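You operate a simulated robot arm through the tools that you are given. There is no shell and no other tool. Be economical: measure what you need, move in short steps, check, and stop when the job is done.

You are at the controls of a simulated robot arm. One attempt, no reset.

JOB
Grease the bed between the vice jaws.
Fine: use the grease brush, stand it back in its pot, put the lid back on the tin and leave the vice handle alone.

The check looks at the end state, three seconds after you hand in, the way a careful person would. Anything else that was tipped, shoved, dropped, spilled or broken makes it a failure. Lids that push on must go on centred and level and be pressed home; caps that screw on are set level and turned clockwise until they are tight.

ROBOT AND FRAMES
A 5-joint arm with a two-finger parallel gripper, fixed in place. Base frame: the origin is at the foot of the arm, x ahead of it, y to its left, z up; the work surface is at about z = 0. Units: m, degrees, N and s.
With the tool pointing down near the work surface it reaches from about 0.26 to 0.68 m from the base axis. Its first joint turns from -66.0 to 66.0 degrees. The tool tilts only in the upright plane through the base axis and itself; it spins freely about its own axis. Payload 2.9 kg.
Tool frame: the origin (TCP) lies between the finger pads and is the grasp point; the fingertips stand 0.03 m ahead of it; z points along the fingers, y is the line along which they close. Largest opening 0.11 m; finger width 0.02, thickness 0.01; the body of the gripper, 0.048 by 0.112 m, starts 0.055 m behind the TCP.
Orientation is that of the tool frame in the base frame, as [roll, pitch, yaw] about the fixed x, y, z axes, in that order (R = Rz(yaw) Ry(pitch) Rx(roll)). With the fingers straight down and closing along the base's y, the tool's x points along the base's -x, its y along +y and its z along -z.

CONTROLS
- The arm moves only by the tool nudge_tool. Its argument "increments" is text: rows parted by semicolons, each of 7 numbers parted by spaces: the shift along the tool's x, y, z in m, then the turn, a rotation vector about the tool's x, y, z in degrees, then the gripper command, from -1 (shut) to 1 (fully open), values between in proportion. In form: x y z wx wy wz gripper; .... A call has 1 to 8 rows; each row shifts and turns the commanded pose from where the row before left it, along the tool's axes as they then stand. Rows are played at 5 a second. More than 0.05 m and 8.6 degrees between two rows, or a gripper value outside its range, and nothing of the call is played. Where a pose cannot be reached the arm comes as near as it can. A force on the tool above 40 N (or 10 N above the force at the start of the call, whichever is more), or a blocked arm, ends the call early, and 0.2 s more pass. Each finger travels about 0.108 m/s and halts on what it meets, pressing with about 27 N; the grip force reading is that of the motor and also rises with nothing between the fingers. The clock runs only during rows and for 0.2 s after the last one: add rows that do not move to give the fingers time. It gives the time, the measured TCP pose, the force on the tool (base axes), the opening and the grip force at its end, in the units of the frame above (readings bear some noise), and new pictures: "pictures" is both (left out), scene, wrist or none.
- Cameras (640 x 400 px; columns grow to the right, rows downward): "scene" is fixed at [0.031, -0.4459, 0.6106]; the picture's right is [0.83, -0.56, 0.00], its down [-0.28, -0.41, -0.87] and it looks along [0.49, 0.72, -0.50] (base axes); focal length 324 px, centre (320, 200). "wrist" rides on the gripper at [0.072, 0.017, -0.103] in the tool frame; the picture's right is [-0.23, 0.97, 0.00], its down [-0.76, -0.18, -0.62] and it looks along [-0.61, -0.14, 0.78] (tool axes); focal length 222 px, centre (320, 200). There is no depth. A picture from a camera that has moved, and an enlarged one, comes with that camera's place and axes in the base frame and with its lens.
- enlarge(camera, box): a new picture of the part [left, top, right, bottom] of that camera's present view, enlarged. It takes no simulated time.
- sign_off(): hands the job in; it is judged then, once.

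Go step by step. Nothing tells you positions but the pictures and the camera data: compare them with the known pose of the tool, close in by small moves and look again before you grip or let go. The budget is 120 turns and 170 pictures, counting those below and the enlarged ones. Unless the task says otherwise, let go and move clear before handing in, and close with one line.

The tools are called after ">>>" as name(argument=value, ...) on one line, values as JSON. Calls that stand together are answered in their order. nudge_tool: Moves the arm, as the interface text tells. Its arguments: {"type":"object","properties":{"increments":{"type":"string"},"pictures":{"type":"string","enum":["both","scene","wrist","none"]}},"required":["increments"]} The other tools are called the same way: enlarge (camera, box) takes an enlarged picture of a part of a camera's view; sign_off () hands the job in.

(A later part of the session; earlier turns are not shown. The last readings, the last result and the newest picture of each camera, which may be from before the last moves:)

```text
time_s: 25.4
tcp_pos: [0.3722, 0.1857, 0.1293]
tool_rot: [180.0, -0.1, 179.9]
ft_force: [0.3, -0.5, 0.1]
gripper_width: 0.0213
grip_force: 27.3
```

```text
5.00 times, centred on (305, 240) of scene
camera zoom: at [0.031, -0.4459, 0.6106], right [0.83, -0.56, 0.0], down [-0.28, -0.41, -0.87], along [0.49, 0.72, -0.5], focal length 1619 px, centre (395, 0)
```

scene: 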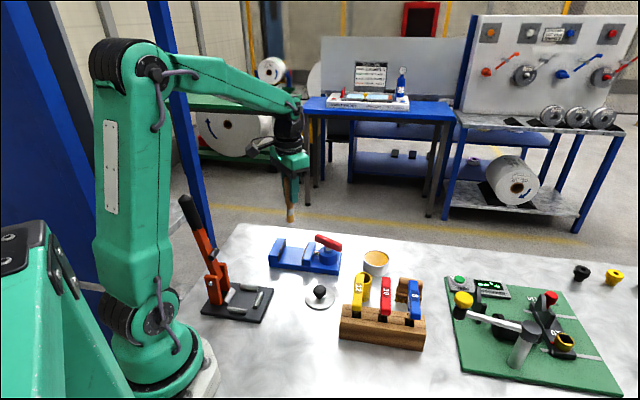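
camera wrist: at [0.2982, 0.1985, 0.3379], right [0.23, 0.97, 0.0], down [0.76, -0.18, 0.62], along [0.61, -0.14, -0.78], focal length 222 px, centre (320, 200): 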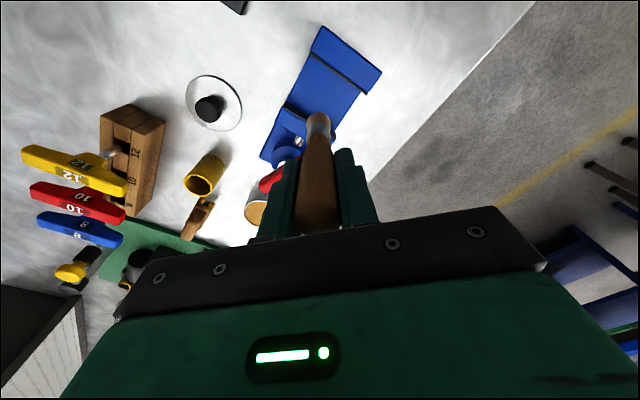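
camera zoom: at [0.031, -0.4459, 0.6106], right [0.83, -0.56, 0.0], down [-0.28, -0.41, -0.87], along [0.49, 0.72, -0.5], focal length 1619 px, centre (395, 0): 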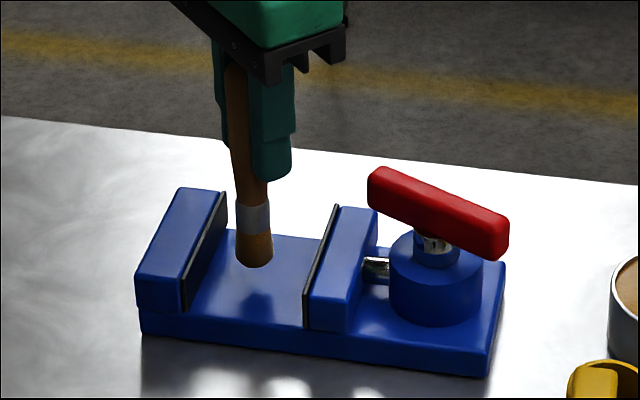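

>>> nudge_tool(increments="0 0 0.002 0 0 0 -1; 0 0 0.002 0 0 0 -1; 0 0 0 0 0 0 -1", pictures="none")

>>> enlarge(camera="scene", box=[265, 220, 325, 280])

```text
time_s: 26.2
tcp_pos: [0.371, 0.1855, 0.1249]
tool_rot: [-180.0, 0.0, 179.9]
ft_force: [-0.1, 0.1, -0.6]
gripper_width: 0.0214
grip_force: 26.9
```

```text
6.67 times, centred on (295, 250) of scene
camera zoom: at [0.031, -0.4459, 0.6106], right [0.83, -0.56, 0.0], down [-0.28, -0.41, -0.87], along [0.49, 0.72, -0.5], focal length 2159 px, centre (487, -133)
```

zoom: 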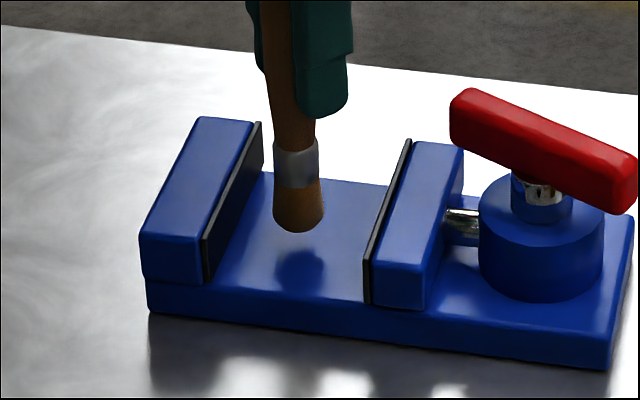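

>>> nudge_tool(increments="0 0 0.002 0 0 0 -1; 0 0 0.002 0 0 0 -1; 0 0 0 0 0 0 -1", pictures="none")

>>> enlarge(camera="scene", box=[265, 220, 325, 280])

```text
time_s: 27.0
tcp_pos: [0.3716, 0.184, 0.1202]
tool_rot: [-179.9, 0.0, 180.0]
ft_force: [0.2, -0.4, -0.5]
gripper_width: 0.0213
grip_force: 27.2
```

```text
6.67 times, centred on (295, 250) of scene
camera zoom: at [0.031, -0.4459, 0.6106], right [0.83, -0.56, 0.0], down [-0.28, -0.41, -0.87], along [0.49, 0.72, -0.5], focal length 2159 px, centre (487, -133)
```

zoom: 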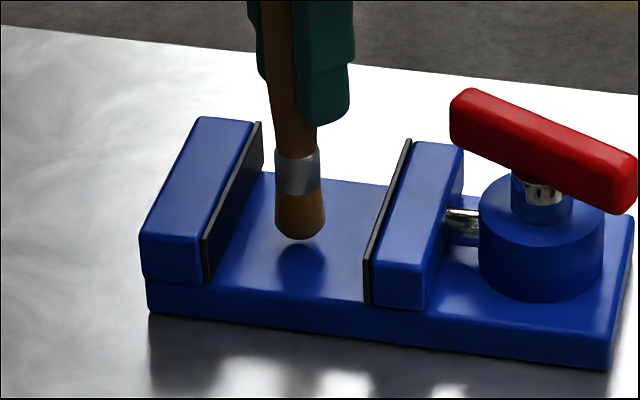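

Still slightly off the bed; I continue lower.

>>> nudge_tool(increments="0 0 0.002 0 0 0 -1; 0 0 0.001 0 0 0 -1; 0 0 0.001 0 0 0 -1; 0 0 0 0 0 0 -1", pictures="none")

>>> enlarge(camera="scene", box=[265, 220, 325, 280])

```text
time_s: 28.0
tcp_pos: [0.371, 0.1861, 0.1176]
tool_rot: [180.0, 0.1, -179.9]
ft_force: [0.7, 0.6, -1.2]
gripper_width: 0.0211
grip_force: 27.2
```

```text
6.67 times, centred on (295, 250) of scene
camera zoom: at [0.031, -0.4459, 0.6106], right [0.83, -0.56, 0.0], down [-0.28, -0.41, -0.87], along [0.49, 0.72, -0.5], focal length 2159 px, centre (487, -133)
```

zoom: 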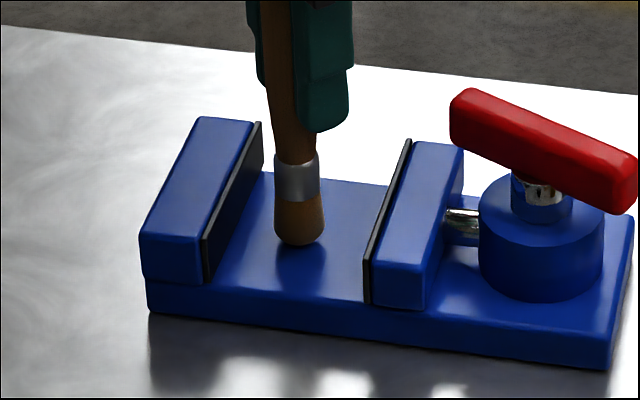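

>>> nudge_tool(increments="0 0 0.001 0 0 0 -1; 0 0 0.001 0 0 0 -1; 0 0 0.001 0 0 0 -1; 0 0 0 0 0 0 -1", pictures="none")

>>> enlarge(camera="scene", box=[265, 220, 325, 280])

```text
time_s: 29.0
tcp_pos: [0.3722, 0.186, 0.1149]
tool_rot: [180.0, 0.1, -180.0]
ft_force: [0.3, 0.6, -0.7]
gripper_width: 0.0211
grip_force: 26.8
```

```text
6.67 times, centred on (295, 250) of scene
camera zoom: at [0.031, -0.4459, 0.6106], right [0.83, -0.56, 0.0], down [-0.28, -0.41, -0.87], along [0.49, 0.72, -0.5], focal length 2159 px, centre (487, -133)
```

zoom: 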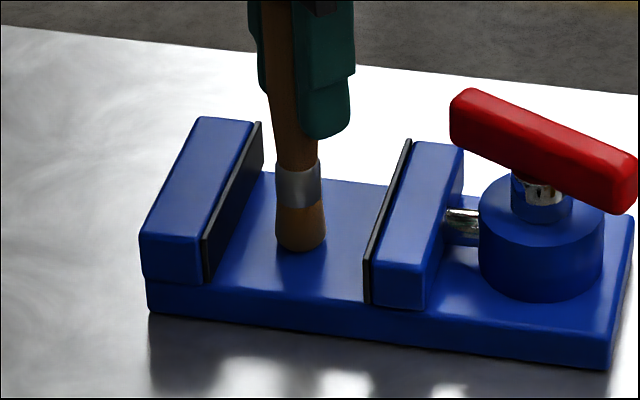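

>>> nudge_tool(increments="0 0 0.001 0 0 0 -1; 0 0 0.001 0 0 0 -1; 0 0 0.001 0 0 0 -1; 0 0 0 0 0 0 -1", pictures="none")

>>> enlarge(camera="scene", box=[265, 220, 325, 280])

```text
time_s: 30.0
tcp_pos: [0.3723, 0.186, 0.1129]
tool_rot: [179.9, 0.2, -180.0]
ft_force: [0.4, -0.8, 21.6]
gripper_width: 0.0212
grip_force: 26.9
```

```text
6.67 times, centred on (295, 250) of scene
camera zoom: at [0.0309, -0.446, 0.6105], right [0.83, -0.56, 0.0], down [-0.28, -0.41, -0.87], along [0.49, 0.72, -0.5], focal length 2159 px, centre (487, -133)
```

zoom: 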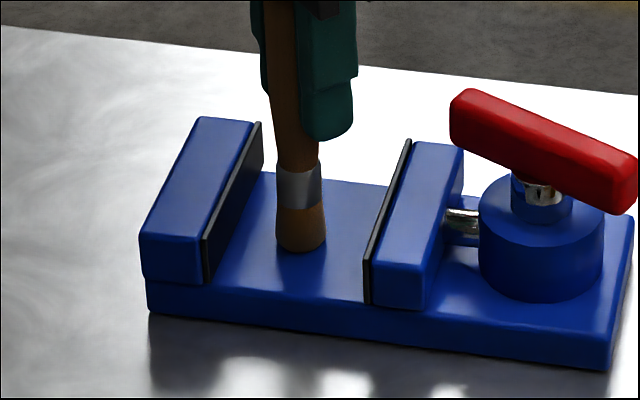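

Contact on the bed at 21 N. I ease to a light pressure and stroke across the bed.

>>> nudge_tool(increments="0 0 -0.0008 0 0 0 -1; -0.0077 0.0079 0 0 0 0 -1; -0.0077 0.0079 0 0 0 0 -1; 0.0077 -0.0079 0 0 0 0 -1; 0.0077 -0.0079 0 0 0 0 -1; 0.0077 -0.0079 0 0 0 0 -1; 0.0077 -0.0079 0 0 0 0 -1; 0 0 0 0 0 0 -1", pictures="wrist")

>>> enlarge(camera="scene", box=[265, 220, 325, 280])

```text
time_s: 31.8
tcp_pos: [0.3545, 0.1692, 0.1126]
tool_rot: [180.0, -0.1, 179.9]
ft_force: [-0.2, -0.2, 0.4]
gripper_width: 0.0211
grip_force: 27.0
camera wrist: at [0.2835, 0.1867, 0.2163], right [0.23, 0.97, 0.0], down [0.76, -0.18, 0.62], along [0.61, -0.14, -0.78], focal length 222 px, centre (320, 200)
```

wrist: 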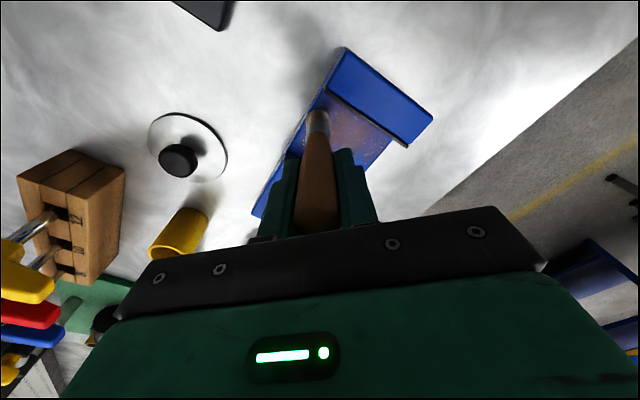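

```text
6.67 times, centred on (295, 250) of scene
camera zoom: at [0.031, -0.4459, 0.6106], right [0.83, -0.56, 0.0], down [-0.28, -0.41, -0.87], along [0.49, 0.72, -0.5], focal length 2159 px, centre (487, -133)
```

zoom: 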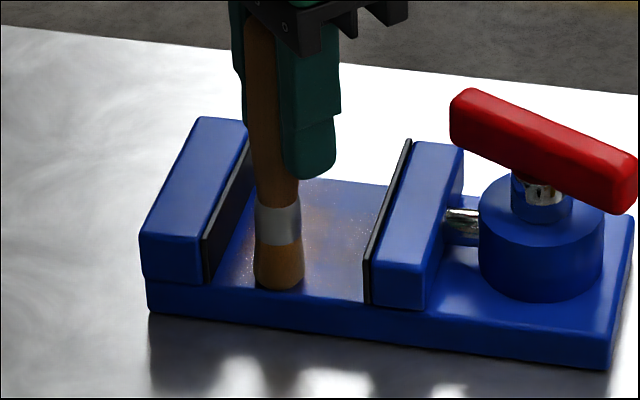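

A thin grease film is showing. I make more strokes alongside.

>>> nudge_tool(increments="-0.008 -0.0078 0.0006 0 0 0 -1; -0.0077 0.0079 0 0 0 0 -1; -0.0077 0.0079 0 0 0 0 -1; -0.0077 0.0079 0 0 0 0 -1; -0.0077 0.0079 0 0 0 0 -1; 0.008 0.0078 0 0 0 0 -1; 0.006 0.0058 0 0 0 0 -1; 0.0077 -0.0079 0 0 0 0 -1", pictures="none")

>>> enlarge(camera="scene", box=[265, 220, 325, 280])

>>> enlarge(camera="wrist", box=[240, 40, 440, 190])

```text
time_s: 33.6
tcp_pos: [0.375, 0.2004, 0.1115]
tool_rot: [179.9, 0.1, -180.0]
ft_force: [0.5, 1.7, 4.8]
gripper_width: 0.021
grip_force: 26.5
```

```text
6.67 times, centred on (295, 250) of scene
camera zoom: at [0.031, -0.4459, 0.6106], right [0.83, -0.56, 0.0], down [-0.28, -0.41, -0.87], along [0.49, 0.72, -0.5], focal length 2159 px, centre (487, -133)
```

zoom: 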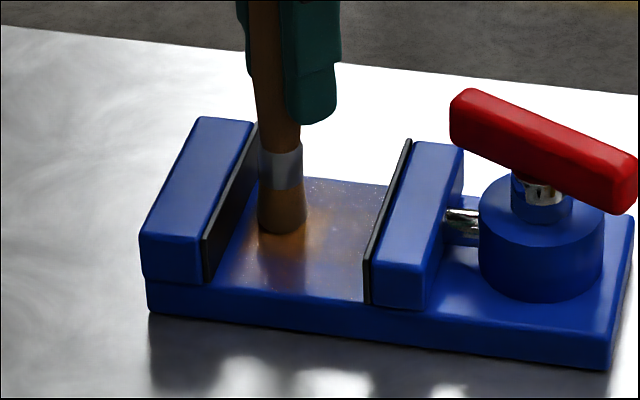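

```text
2.67 times, centred on (340, 115) of wrist
camera zoom: at [0.3017, 0.2171, 0.2158], right [0.23, 0.97, 0.0], down [0.76, -0.18, 0.62], along [0.61, -0.14, -0.78], focal length 592 px, centre (267, 427)
```

zoom: 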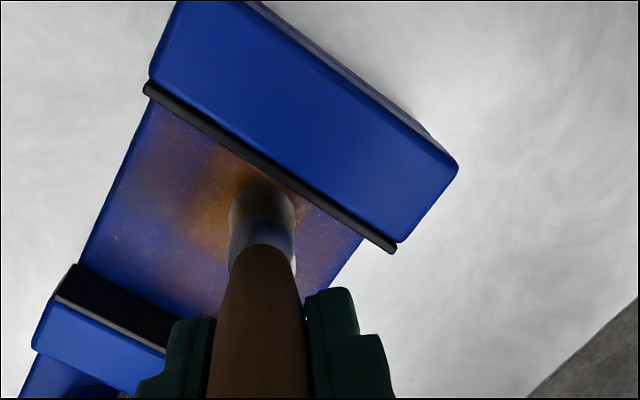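

>>> nudge_tool(increments="0.0077 -0.0079 0 0 0 0 -1; 0.0077 -0.0079 0 0 0 0 -1; 0.006 -0.006 0 0 0 0 -1; -0.008 -0.0078 0 0 0 0 -1; -0.0077 0.0079 0 0 0 0 -1; -0.0077 0.0079 0 0 0 0 -1; -0.0077 0.0079 0 0 0 0 -1; -0.0077 0.0079 0 0 0 0 -1", pictures="none")

>>> nudge_tool(increments="-0.008 -0.0078 0 0 0 0 -1; 0.0077 -0.0079 0 0 0 0 -1; 0.0077 -0.0079 0 0 0 0 -1; 0.0077 -0.0079 0 0 0 0 -1; 0.0077 -0.0079 0 0 0 0 -1; 0 0 0 0 0 0 -1", pictures="none")

>>> enlarge(camera="scene", box=[265, 220, 325, 280])

>>> enlarge(camera="wrist", box=[240, 40, 440, 190])

```text
time_s: 35.4
tcp_pos: [0.3907, 0.202, 0.1128]
tool_rot: [180.0, -0.1, -179.9]
ft_force: [0.2, -0.2, 0.8]
gripper_width: 0.0211
grip_force: 27.0
```

```text
time_s: 36.8
tcp_pos: [0.3686, 0.1608, 0.113]
tool_rot: [179.9, 0.0, -180.0]
ft_force: [0.0, 0.3, 0.9]
gripper_width: 0.0211
grip_force: 27.3
```

```text
6.67 times, centred on (295, 250) of scene
camera zoom: at [0.031, -0.4459, 0.6106], right [0.83, -0.56, 0.0], down [-0.28, -0.41, -0.87], along [0.49, 0.72, -0.5], focal length 2159 px, centre (487, -133)
```

zoom: 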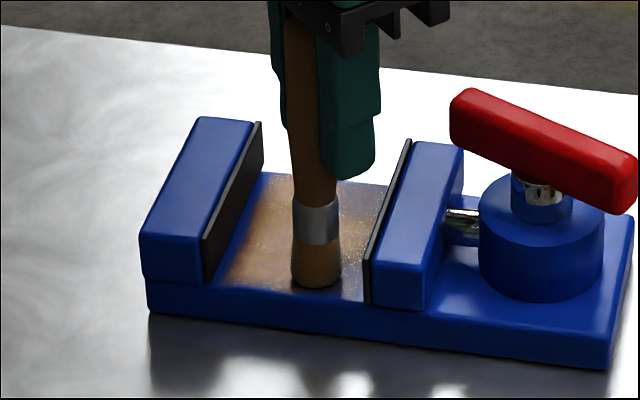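

```text
2.67 times, centred on (340, 115) of wrist
camera zoom: at [0.2963, 0.1782, 0.216], right [0.23, 0.97, 0.0], down [0.76, -0.18, 0.62], along [0.61, -0.14, -0.78], focal length 592 px, centre (267, 427)
```

zoom: 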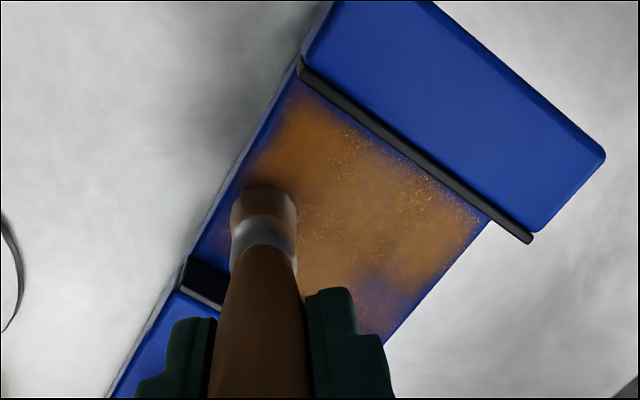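

Good coverage so far. One more lane nearer the movable jaw and the back edge.

>>> nudge_tool(increments="-0.0045 -0.0044 0.0003 0 0 0 -1; -0.0077 0.0079 0 0 0 0 -1; -0.0077 0.0079 0 0 0 0 -1; -0.0077 0.0079 0 0 0 0 -1; -0.0077 0.0079 0 0 0 0 -1; -0.003 0.003 0 0 0 0 -1; 0.0077 0.0076 0 0 0 0 -1; 0 0 0 0 0 0 -1", pictures="none")

>>> enlarge(camera="scene", box=[265, 220, 325, 280])

>>> enlarge(camera="wrist", box=[240, 40, 440, 190])

```text
time_s: 38.6
tcp_pos: [0.3995, 0.2002, 0.1107]
tool_rot: [180.0, 0.0, 179.9]
ft_force: [0.6, 0.4, 2.7]
gripper_width: 0.0212
grip_force: 27.4
```

```text
6.67 times, centred on (295, 250) of scene
camera zoom: at [0.031, -0.4459, 0.6106], right [0.83, -0.56, 0.0], down [-0.28, -0.41, -0.87], along [0.49, 0.72, -0.5], focal length 2159 px, centre (487, -133)
```

zoom: 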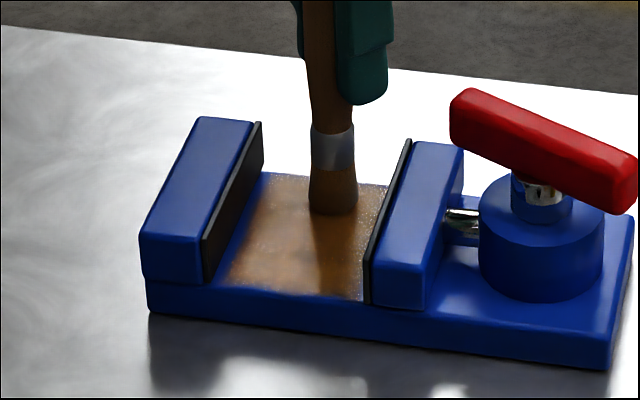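

```text
2.67 times, centred on (340, 115) of wrist
camera zoom: at [0.3266, 0.2172, 0.2155], right [0.23, 0.97, 0.0], down [0.76, -0.18, 0.62], along [0.61, -0.14, -0.78], focal length 592 px, centre (267, 427)
```

zoom: 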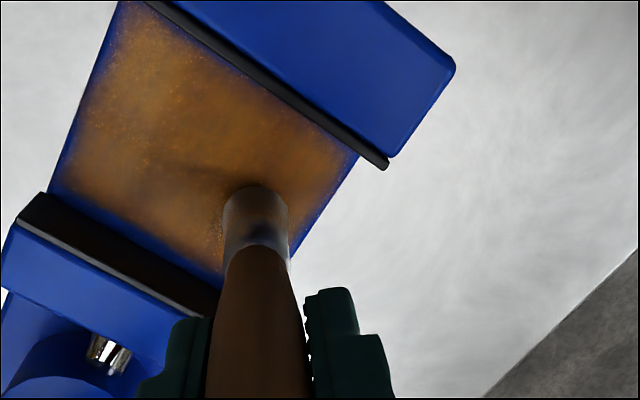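

The bed is evenly coated. I lift straight up and return the brush to above its pot.

>>> nudge_tool(increments="0 0 -0.03 0 0 0 -1; 0 0 -0.045 0 0 0 -1; 0 0 -0.049 0 0 0 -1; -0.01 -0.045 0 0 0 0 -1; -0.01 -0.045 0 0 0 0 -1; -0.01 -0.045 0 0 0 0 -1; -0.01 -0.045 0 0 0 0 -1; -0.0088 -0.0444 0 0 0 0 -1", pictures="none")

>>> nudge_tool(increments="0 0 0 0 0 0 -1; 0 0 0 0 0 0 -1", pictures="wrist")

>>> enlarge(camera="wrist", box=[260, 40, 380, 160])

>>> enlarge(camera="scene", box=[260, 190, 420, 320])

```text
time_s: 40.4
tcp_pos: [0.4448, -0.0252, 0.2363]
tool_rot: [-180.0, 0.0, 179.9]
ft_force: [0.1, 0.0, -0.6]
gripper_width: 0.0211
grip_force: 26.7
```

```text
time_s: 41.0
tcp_pos: [0.445, -0.0237, 0.2361]
tool_rot: [-180.0, -0.1, 179.9]
ft_force: [-0.1, 0.5, -0.3]
gripper_width: 0.0211
grip_force: 26.6
camera wrist: at [0.3729, -0.0066, 0.3401], right [0.23, 0.97, 0.0], down [0.76, -0.18, 0.62], along [0.61, -0.14, -0.78], focal length 222 px, centre (320, 200)
```

wrist: 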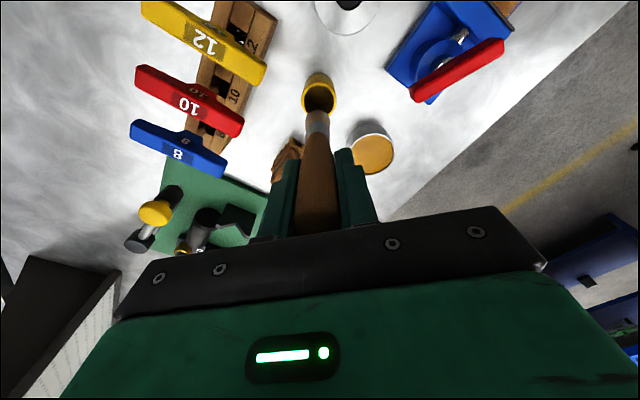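

```text
3.33 times, centred on (320, 100) of wrist
camera zoom: at [0.3729, -0.0066, 0.3401], right [0.23, 0.97, 0.0], down [0.76, -0.18, 0.62], along [0.61, -0.14, -0.78], focal length 740 px, centre (320, 533)
```

zoom: 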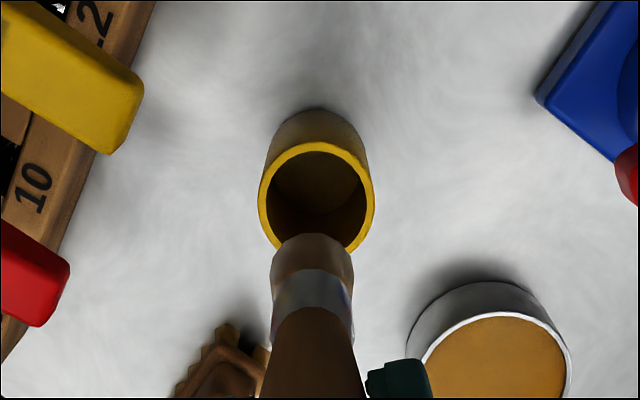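

```text
3.08 times, centred on (340, 255) of scene
camera zoom: at [0.031, -0.4459, 0.6106], right [0.83, -0.56, 0.0], down [-0.28, -0.41, -0.87], along [0.49, 0.72, -0.5], focal length 996 px, centre (258, 31)
```

zoom: 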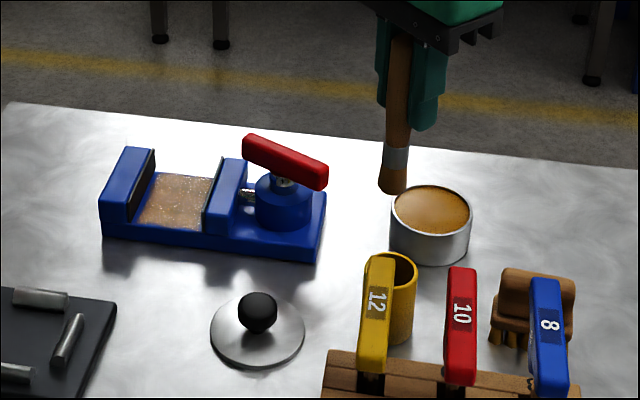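

>>> nudge_tool(increments="0.001 0 0.03 0 0 0 -1; 0 0 0.028 0 0 0 -1; 0 0 0 0 0 0 -1", pictures="none")

>>> enlarge(camera="wrist", box=[260, 60, 380, 180])

>>> enlarge(camera="scene", box=[330, 210, 400, 310])

```text
time_s: 41.8
tcp_pos: [0.4447, -0.0244, 0.1788]
tool_rot: [179.9, 0.0, 180.0]
ft_force: [-0.4, -0.1, -0.3]
gripper_width: 0.0209
grip_force: 27.1
```

```text
3.33 times, centred on (320, 120) of wrist
camera zoom: at [0.3724, -0.0072, 0.2821], right [0.23, 0.97, 0.0], down [0.76, -0.18, 0.62], along [0.61, -0.14, -0.78], focal length 740 px, centre (320, 467)
```

zoom: 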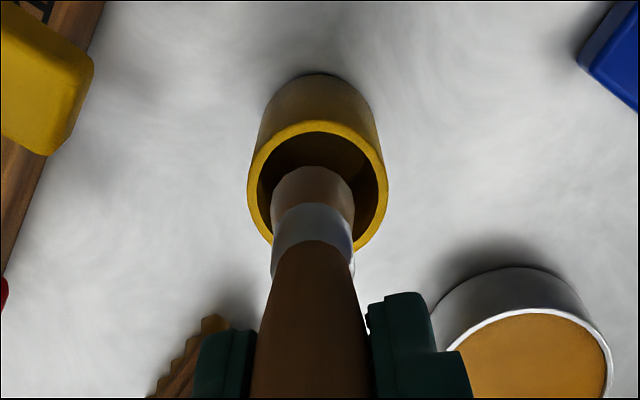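

```text
4.00 times, centred on (365, 260) of scene
camera zoom: at [0.031, -0.4459, 0.6106], right [0.83, -0.56, 0.0], down [-0.28, -0.41, -0.87], along [0.49, 0.72, -0.5], focal length 1295 px, centre (140, -40)
```

zoom: 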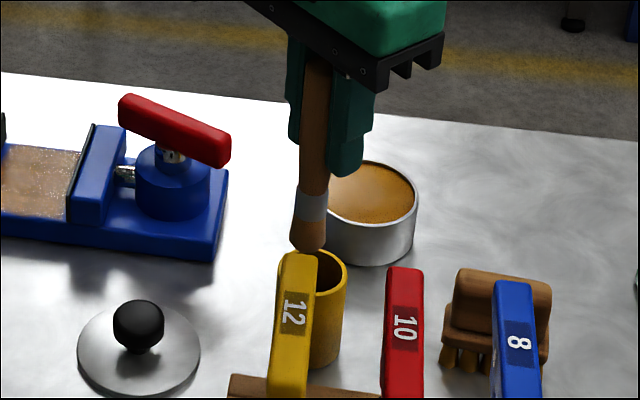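

>>> nudge_tool(increments="0.0015 0 0.01 0 0 0 -1; 0 0 0.012 0 0 0 -1; 0 0 0 0 0 0 -1", pictures="none")

>>> enlarge(camera="wrist", box=[260, 60, 380, 180])

>>> enlarge(camera="scene", box=[330, 210, 400, 310])

```text
time_s: 42.6
tcp_pos: [0.4427, -0.0248, 0.1561]
tool_rot: [179.9, 0.0, -180.0]
ft_force: [-0.3, -0.9, -1.3]
gripper_width: 0.0211
grip_force: 26.9
```

```text
3.33 times, centred on (320, 120) of wrist
camera zoom: at [0.3709, -0.0076, 0.2604], right [0.23, 0.97, 0.0], down [0.76, -0.18, 0.62], along [0.61, -0.14, -0.78], focal length 740 px, centre (320, 467)
```

zoom: 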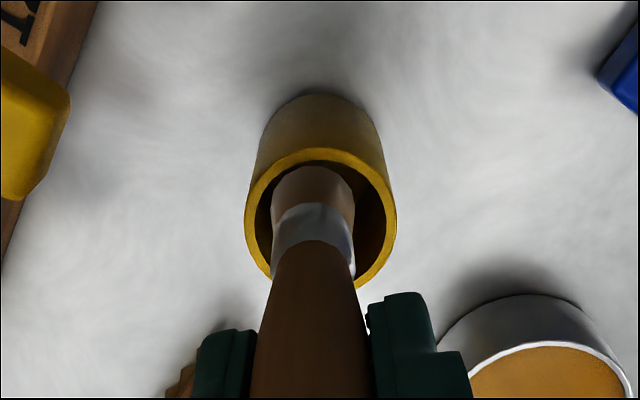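

```text
4.00 times, centred on (365, 260) of scene
camera zoom: at [0.031, -0.4459, 0.6106], right [0.83, -0.56, 0.0], down [-0.28, -0.41, -0.87], along [0.49, 0.72, -0.5], focal length 1295 px, centre (140, -40)
```

zoom: 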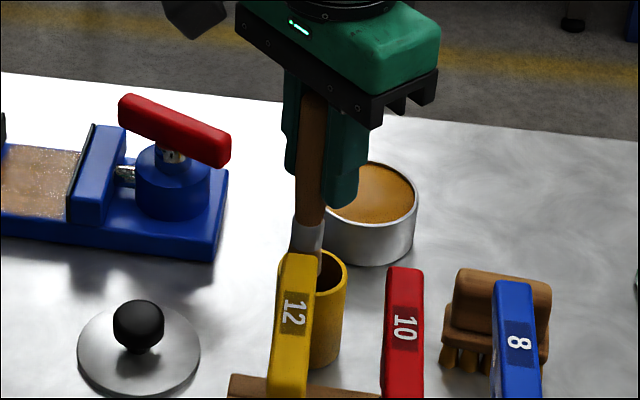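

>>> nudge_tool(increments="-0.002 0.001 0.015 0 0 0 -1; 0 0 0.015 0 0 0 -1; 0 0 0.01 0 0 0 -1; 0 0 0.006 0 0 0 -1; 0 0 0 0 0 0 -1", pictures="none")

>>> enlarge(camera="wrist", box=[260, 60, 380, 180])

>>> enlarge(camera="scene", box=[330, 210, 400, 310])

```text
time_s: 43.8
tcp_pos: [0.4457, -0.0244, 0.1098]
tool_rot: [-179.9, 0.1, 179.9]
ft_force: [0.8, -0.1, 0.2]
gripper_width: 0.0212
grip_force: 26.8
```

```text
3.33 times, centred on (320, 120) of wrist
camera zoom: at [0.3738, -0.0065, 0.2138], right [0.23, 0.97, 0.0], down [0.76, -0.18, 0.62], along [0.61, -0.14, -0.78], focal length 740 px, centre (320, 467)
```

zoom: 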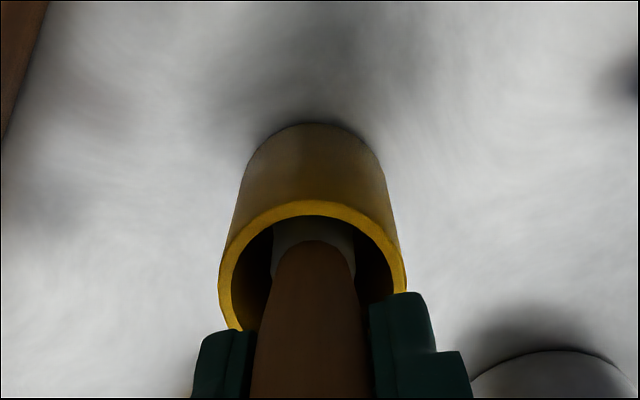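

```text
4.00 times, centred on (365, 260) of scene
camera zoom: at [0.031, -0.4459, 0.6106], right [0.83, -0.56, 0.0], down [-0.28, -0.41, -0.87], along [0.49, 0.72, -0.5], focal length 1295 px, centre (140, -40)
```

zoom: 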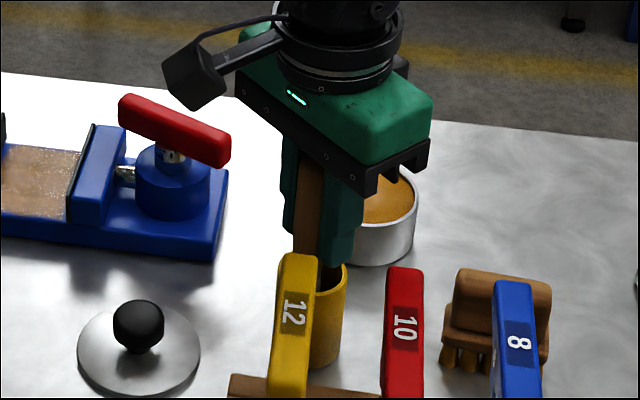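

>>> nudge_tool(increments="0 0 0.002 0 0 0 -1; 0 0 0.001 0 0 0 -1; 0 0 0.001 0 0 0 -1; 0 0 0 0 0 0 -1", pictures="none")

```text
time_s: 44.8
tcp_pos: [0.446, -0.023, 0.1052]
tool_rot: [180.0, 0.0, 180.0]
ft_force: [-0.6, 0.2, -0.2]
gripper_width: 0.0212
grip_force: 26.8
```

>>> nudge_tool(increments="0 0 0.001 0 0 0 -1; 0 0 0.001 0 0 0 -1; 0 0 0 0 0 0 -1", pictures="none")

```text
time_s: 45.6
tcp_pos: [0.4467, -0.0245, 0.1041]
tool_rot: [180.0, 0.0, 180.0]
ft_force: [0.0, -0.1, 0.0]
gripper_width: 0.0209
grip_force: 27.5
```

>>> nudge_tool(increments="0 0 0.001 0 0 0 -1; 0 0 0.001 0 0 0 -1; 0 0 0 0 0 0 -1", pictures="none")

>>> enlarge(camera="wrist", box=[260, 80, 380, 240])

>>> enlarge(camera="scene", box=[340, 240, 400, 310])

```text
time_s: 46.4
tcp_pos: [0.4464, -0.0242, 0.1006]
tool_rot: [-179.9, 0.0, 180.0]
ft_force: [0.4, -1.1, -0.7]
gripper_width: 0.0209
grip_force: 27.2
```

```text
2.50 times, centred on (320, 160) of wrist
camera zoom: at [0.3743, -0.0067, 0.2057], right [0.23, 0.97, 0.0], down [0.76, -0.18, 0.62], along [0.61, -0.14, -0.78], focal length 555 px, centre (320, 300)
```

zoom: 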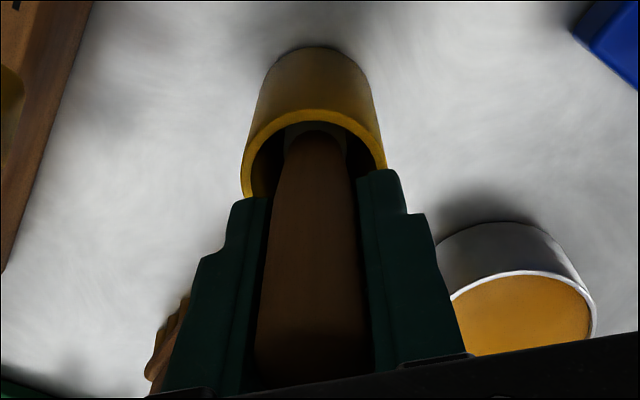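

```text
5.71 times, centred on (370, 275) of scene
camera zoom: at [0.031, -0.4459, 0.6106], right [0.83, -0.56, 0.0], down [-0.28, -0.41, -0.87], along [0.49, 0.72, -0.5], focal length 1850 px, centre (34, -229)
```

zoom: 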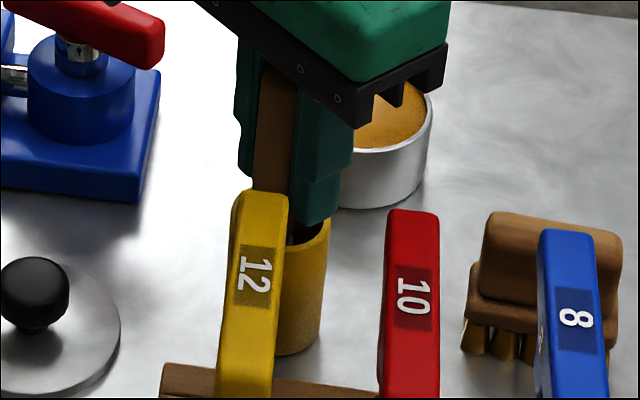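

>>> nudge_tool(increments="0 0 0.001 0 0 0 -1; 0 0 0.001 0 0 0 -1; 0 0 0 0 0 0 -1", pictures="none")

```text
time_s: 47.2
tcp_pos: [0.4463, -0.0246, 0.0992]
tool_rot: [-180.0, 0.0, 179.9]
ft_force: [-0.7, -0.7, -0.3]
gripper_width: 0.0208
grip_force: 26.7
```

>>> nudge_tool(increments="0 0 0.001 0 0 0 -1; 0 0 0.001 0 0 0 -1; 0 0 0 0 0 0 -1", pictures="none")

>>> enlarge(camera="scene", box=[350, 250, 390, 310])

```text
time_s: 48.0
tcp_pos: [0.446, -0.0244, 0.0978]
tool_rot: [180.0, 0.0, 180.0]
ft_force: [-0.1, -0.3, 0.7]
gripper_width: 0.0209
grip_force: 26.9
```

```text
6.67 times, centred on (370, 280) of scene
camera zoom: at [0.031, -0.4459, 0.6106], right [0.83, -0.56, 0.0], down [-0.28, -0.41, -0.87], along [0.49, 0.72, -0.5], focal length 2159 px, centre (-13, -333)
```

zoom: 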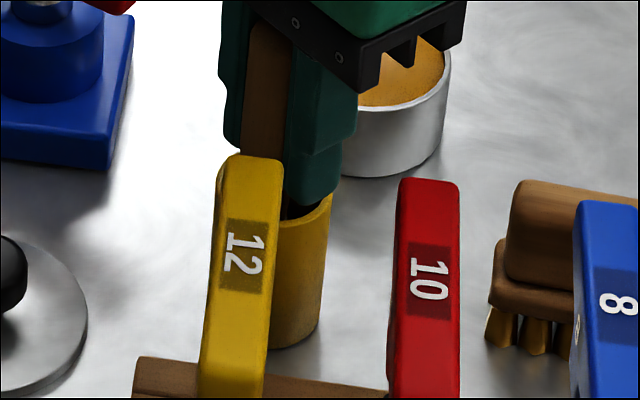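

>>> nudge_tool(increments="0 0 0.001 0 0 0 -1; 0 0 0.001 0 0 0 -1; 0 0 0 0 0 0 -1", pictures="wrist")

```text
time_s: 48.8
tcp_pos: [0.4457, -0.0252, 0.0963]
tool_rot: [179.9, 0.0, 180.0]
ft_force: [0.2, -0.4, 0.9]
gripper_width: 0.0209
grip_force: 26.8
camera wrist: at [0.3741, -0.0068, 0.2005], right [0.23, 0.97, 0.0], down [0.76, -0.18, 0.62], along [0.61, -0.14, -0.78], focal length 222 px, centre (320, 200)
```

wrist: 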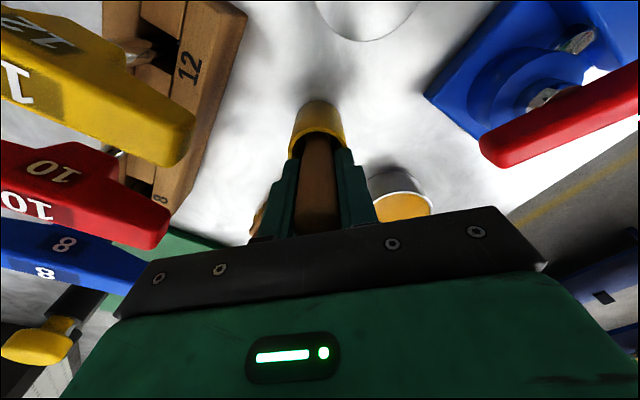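

>>> nudge_tool(increments="0 0 0.001 0 0 0 -1; 0 0 0.001 0 0 0 -1; 0 0 0 0 0 0 -1", pictures="none")

```text
time_s: 49.6
tcp_pos: [0.4478, -0.0236, 0.0948]
tool_rot: [179.9, 0.3, -180.0]
ft_force: [0.3, 0.0, 20.6]
gripper_width: 0.0206
grip_force: 26.7
```

Contact: the brush has reached the pot bottom. I back off 1 mm, release gently and look.

>>> nudge_tool(increments="0 0 -0.001 0 0 0 -1; 0 0 0 0 0 0 -0.5; 0 0 0 0 0 0 -0.3; 0 0 0 0 0 0 0; 0 0 -0.003 0 0 0 0.1; 0 0 0 0 0 0 0.1", pictures="wrist")

>>> enlarge(camera="scene", box=[330, 220, 400, 310])

```text
time_s: 51.0
tcp_pos: [0.4471, -0.0239, 0.0979]
tool_rot: [179.9, 0.0, 180.0]
ft_force: [0.0, 1.2, 0.2]
gripper_width: 0.0605
grip_force: 0.1
camera wrist: at [0.3749, -0.0063, 0.2023], right [0.23, 0.97, 0.0], down [0.76, -0.18, 0.62], along [0.61, -0.14, -0.78], focal length 222 px, centre (320, 200)
```

wrist: 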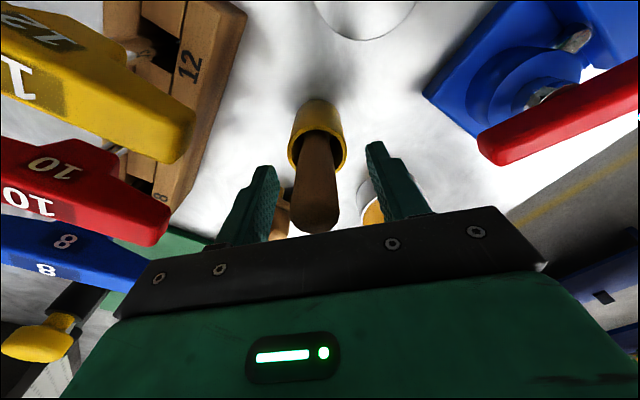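

```text
4.44 times, centred on (365, 265) of scene
camera zoom: at [0.031, -0.4459, 0.6106], right [0.83, -0.56, 0.0], down [-0.28, -0.41, -0.87], along [0.49, 0.72, -0.5], focal length 1439 px, centre (120, -89)
```

zoom: 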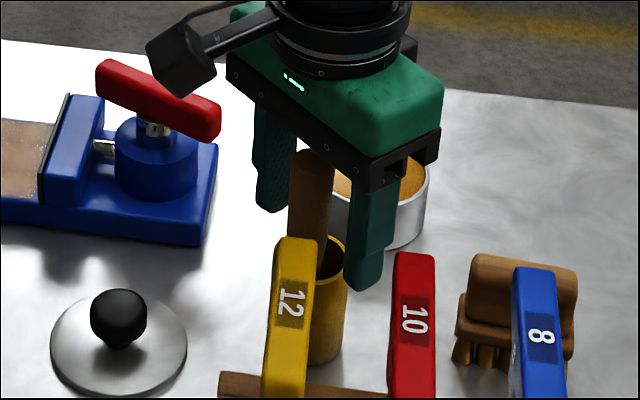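

The brush stands in its pot. I rise clear and move over the lid.

>>> nudge_tool(increments="0 0 -0.03 0 0 0 0.1; 0 0 -0.045 0 0 0 0.1; 0 0 -0.04 0 0 0 0.1; 0.045 0.02 0 0 0 0 0.1; 0.045 0.02 0 0 0 0 0.1; 0.0045 0.0125 0.03 0 0 0 0.1; 0 0 0.04 0 0 0 0.1; 0 0 0 0 0 0 0.1")

>>> enlarge(camera="scene", box=[260, 220, 420, 320])

>>> enlarge(camera="wrist", box=[250, 70, 390, 190])

```text
time_s: 52.8
tcp_pos: [0.3522, 0.0274, 0.1421]
tool_rot: [-180.0, 0.0, 180.0]
ft_force: [0.1, 0.4, 0.3]
gripper_width: 0.0605
grip_force: 0.1
camera wrist: at [0.2802, 0.0453, 0.2463], right [0.23, 0.97, 0.0], down [0.76, -0.18, 0.62], along [0.61, -0.14, -0.78], focal length 222 px, centre (320, 200)
```

scene: 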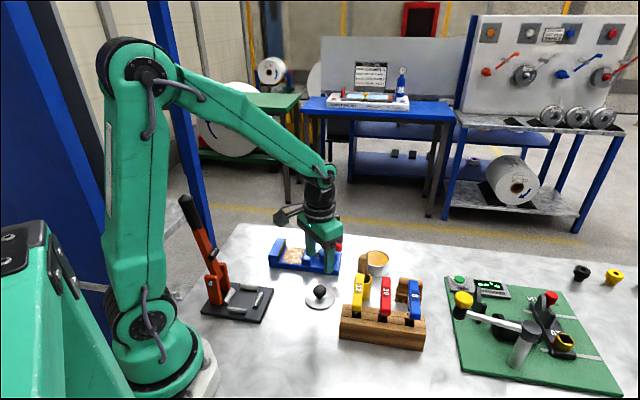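
wrist: 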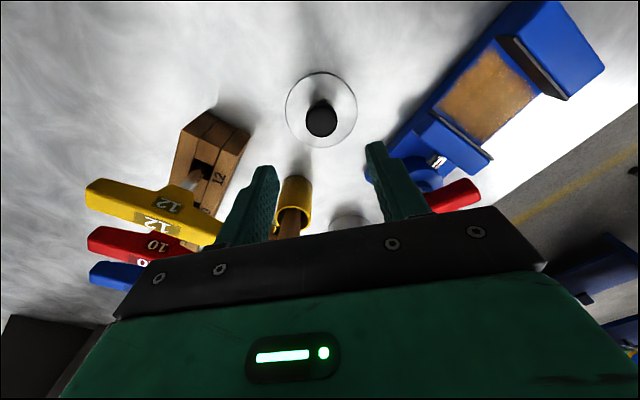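

```text
4.00 times, centred on (340, 270) of scene
camera zoom: at [0.031, -0.4459, 0.6106], right [0.83, -0.56, 0.0], down [-0.28, -0.41, -0.87], along [0.49, 0.72, -0.5], focal length 1295 px, centre (240, -80)
```

zoom: 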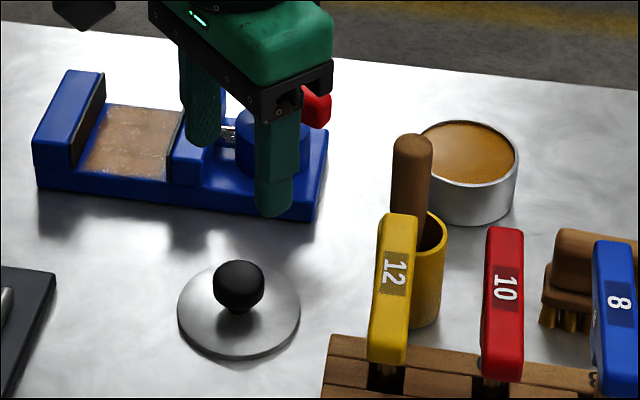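

```text
3.33 times, centred on (320, 130) of wrist
camera zoom: at [0.2802, 0.0453, 0.2463], right [0.23, 0.97, 0.0], down [0.76, -0.18, 0.62], along [0.61, -0.14, -0.78], focal length 740 px, centre (320, 433)
```

zoom: 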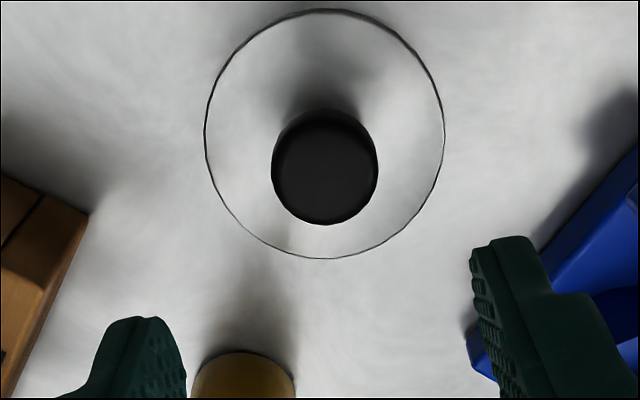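

>>> nudge_tool(increments="0.0012 0.001 0.03 0 0 0 0.1; 0 0 0.035 0 0 0 0.1; 0 0 0.025 0 0 0 0.1; 0 0 0.008 0 0 0 0.1; 0 0 0 0 0 0 0.1", pictures="wrist")

>>> enlarge(camera="scene", box=[280, 250, 360, 320])

```text
time_s: 54.0
tcp_pos: [0.3512, 0.0293, 0.0434]
tool_rot: [-180.0, 0.0, -180.0]
ft_force: [-0.2, 0.4, -0.4]
gripper_width: 0.0604
grip_force: 0.1
camera wrist: at [0.2791, 0.0457, 0.1477], right [0.23, 0.97, 0.0], down [0.76, -0.18, 0.62], along [0.61, -0.14, -0.78], focal length 222 px, centre (320, 200)
```

wrist: 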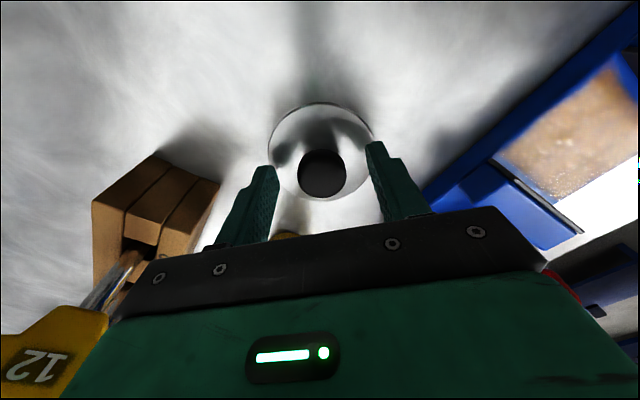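

```text
5.71 times, centred on (320, 285) of scene
camera zoom: at [0.031, -0.4459, 0.6106], right [0.83, -0.56, 0.0], down [-0.28, -0.41, -0.87], along [0.49, 0.72, -0.5], focal length 1850 px, centre (320, -286)
```

zoom: 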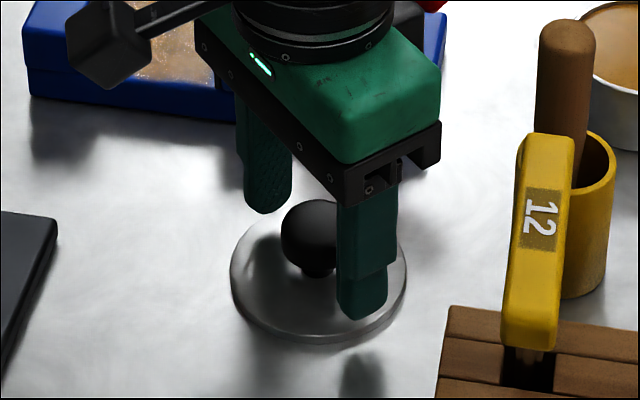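

>>> nudge_tool(increments="0 0.001 0 0 0 0 -0.3; 0 0 0 0 0 0 -0.6; 0 0 0 0 0 0 -1; 0 0 0 0 0 0 -1; 0 0 -0.01 0 0 0 -1; 0 0 -0.03 0 0 0 -1; 0 0 -0.04 0 0 0 -1; 0 0 0 0 0 0 -1", pictures="wrist")

>>> enlarge(camera="wrist", box=[250, 70, 390, 210])

```text
time_s: 55.8
tcp_pos: [0.3511, 0.0301, 0.1242]
tool_rot: [179.9, 0.0, -180.0]
ft_force: [-0.3, -0.2, 0.4]
gripper_width: 0.0296
grip_force: 27.3
camera wrist: at [0.2779, 0.0473, 0.2292], right [0.23, 0.97, 0.0], down [0.76, -0.18, 0.62], along [0.61, -0.14, -0.78], focal length 222 px, centre (320, 200)
```

wrist: 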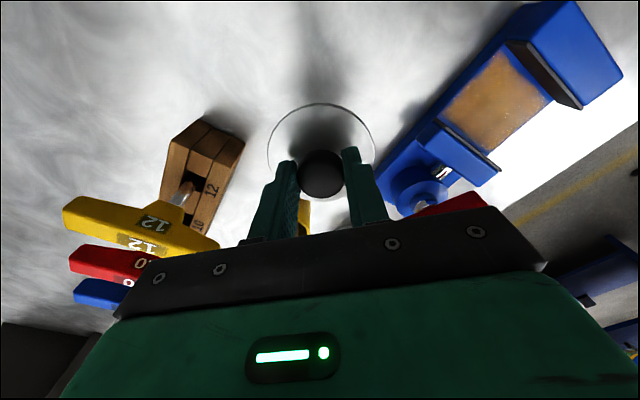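

```text
2.86 times, centred on (320, 140) of wrist
camera zoom: at [0.2779, 0.0473, 0.2292], right [0.23, 0.97, 0.0], down [0.76, -0.18, 0.62], along [0.61, -0.14, -0.78], focal length 635 px, centre (320, 371)
```

zoom: 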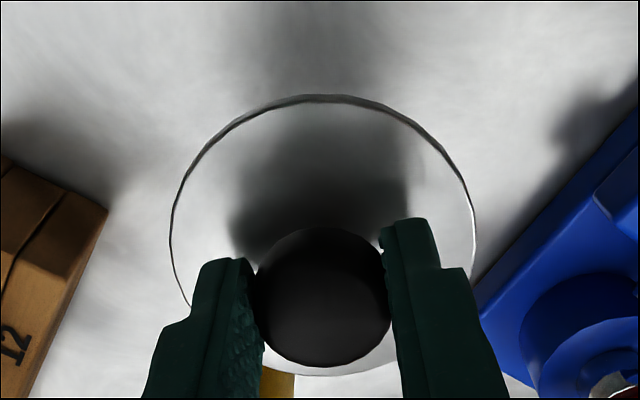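

The lid is held level. I carry it high back over the tin.

>>> nudge_tool(increments="0 0 -0.04 0 0 0 -1; 0 0 -0.035 0 0 0 -1; -0.047 0.001 0 0 0 0 -1; -0.047 0.001 0 0 0 0 -1; -0.047 0.001 0 0 0 0 -1; -0.0486 0.0005 0 0 0 0 -1; 0 0 0.04 0 0 0 -1; 0 0 0.03 0 0 0 -1", pictures="none")

>>> nudge_tool(increments="0 0 0.01 0 0 0 -1; 0 0 0 0 0 0 -1", pictures="wrist")

>>> enlarge(camera="scene", box=[340, 210, 420, 290])

>>> enlarge(camera="wrist", box=[250, 60, 390, 200])

```text
time_s: 57.6
tcp_pos: [0.5415, 0.0345, 0.1305]
tool_rot: [180.0, -0.1, 180.0]
ft_force: [0.4, -0.4, -1.1]
gripper_width: 0.0295
grip_force: 27.4
```

```text
time_s: 58.2
tcp_pos: [0.54, 0.0348, 0.1207]
tool_rot: [180.0, 0.0, -180.0]
ft_force: [0.8, 0.9, -0.3]
gripper_width: 0.0298
grip_force: 26.5
camera wrist: at [0.4687, 0.0514, 0.2246], right [0.23, 0.97, 0.0], down [0.76, -0.18, 0.62], along [0.61, -0.14, -0.78], focal length 222 px, centre (320, 200)
```

wrist: 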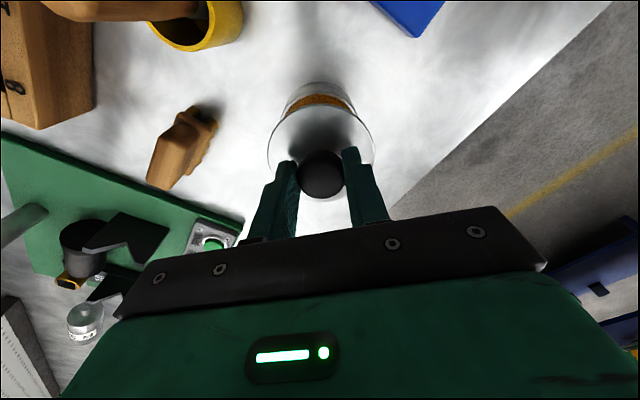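

```text
5.00 times, centred on (380, 250) of scene
camera zoom: at [0.031, -0.4459, 0.6106], right [0.83, -0.56, 0.0], down [-0.28, -0.41, -0.87], along [0.49, 0.72, -0.5], focal length 1619 px, centre (20, -50)
```

zoom: 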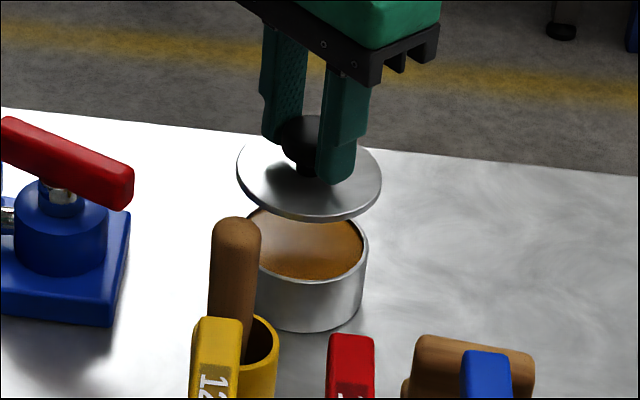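

```text
2.86 times, centred on (320, 130) of wrist
camera zoom: at [0.4687, 0.0514, 0.2246], right [0.23, 0.97, 0.0], down [0.76, -0.18, 0.62], along [0.61, -0.14, -0.78], focal length 635 px, centre (320, 400)
```

zoom: 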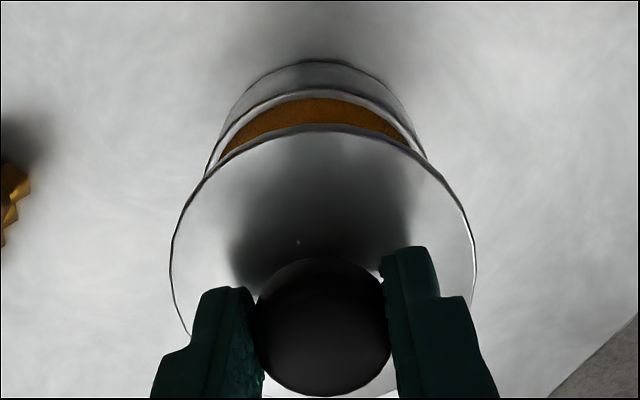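

>>> nudge_tool(increments="0.001 -0.0006 0.01 0 0 0 -1; 0 0 0.01 0 0 0 -1; 0 0 0 0 0 0 -1; 0 0 0 0 0 0 -1", pictures="wrist")

>>> enlarge(camera="scene", box=[340, 215, 420, 275])

>>> enlarge(camera="wrist", box=[250, 60, 390, 200])

```text
time_s: 59.2
tcp_pos: [0.5411, 0.0351, 0.1001]
tool_rot: [179.9, -0.1, 180.0]
ft_force: [0.2, 0.8, -0.7]
gripper_width: 0.0295
grip_force: 27.1
camera wrist: at [0.4675, 0.051, 0.2045], right [0.23, 0.97, 0.0], down [0.76, -0.18, 0.62], along [0.61, -0.14, -0.78], focal length 222 px, centre (320, 200)
```

wrist: 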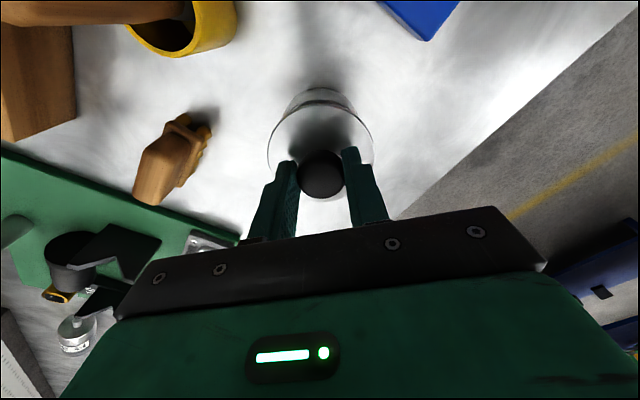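

```text
6.67 times, centred on (380, 245) of scene
camera zoom: at [0.031, -0.4459, 0.6106], right [0.83, -0.56, 0.0], down [-0.28, -0.41, -0.87], along [0.49, 0.72, -0.5], focal length 2159 px, centre (-80, -100)
```

zoom: 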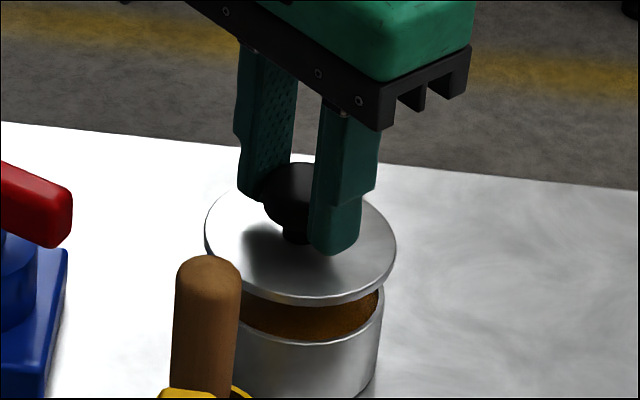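

```text
2.86 times, centred on (320, 130) of wrist
camera zoom: at [0.4675, 0.051, 0.2045], right [0.23, 0.97, 0.0], down [0.76, -0.18, 0.62], along [0.61, -0.14, -0.78], focal length 635 px, centre (320, 400)
```

zoom: 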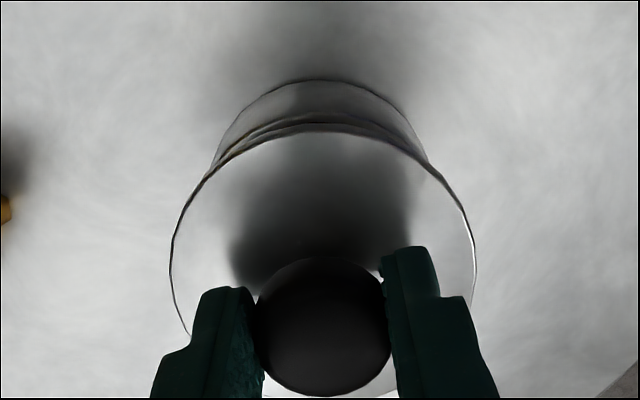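

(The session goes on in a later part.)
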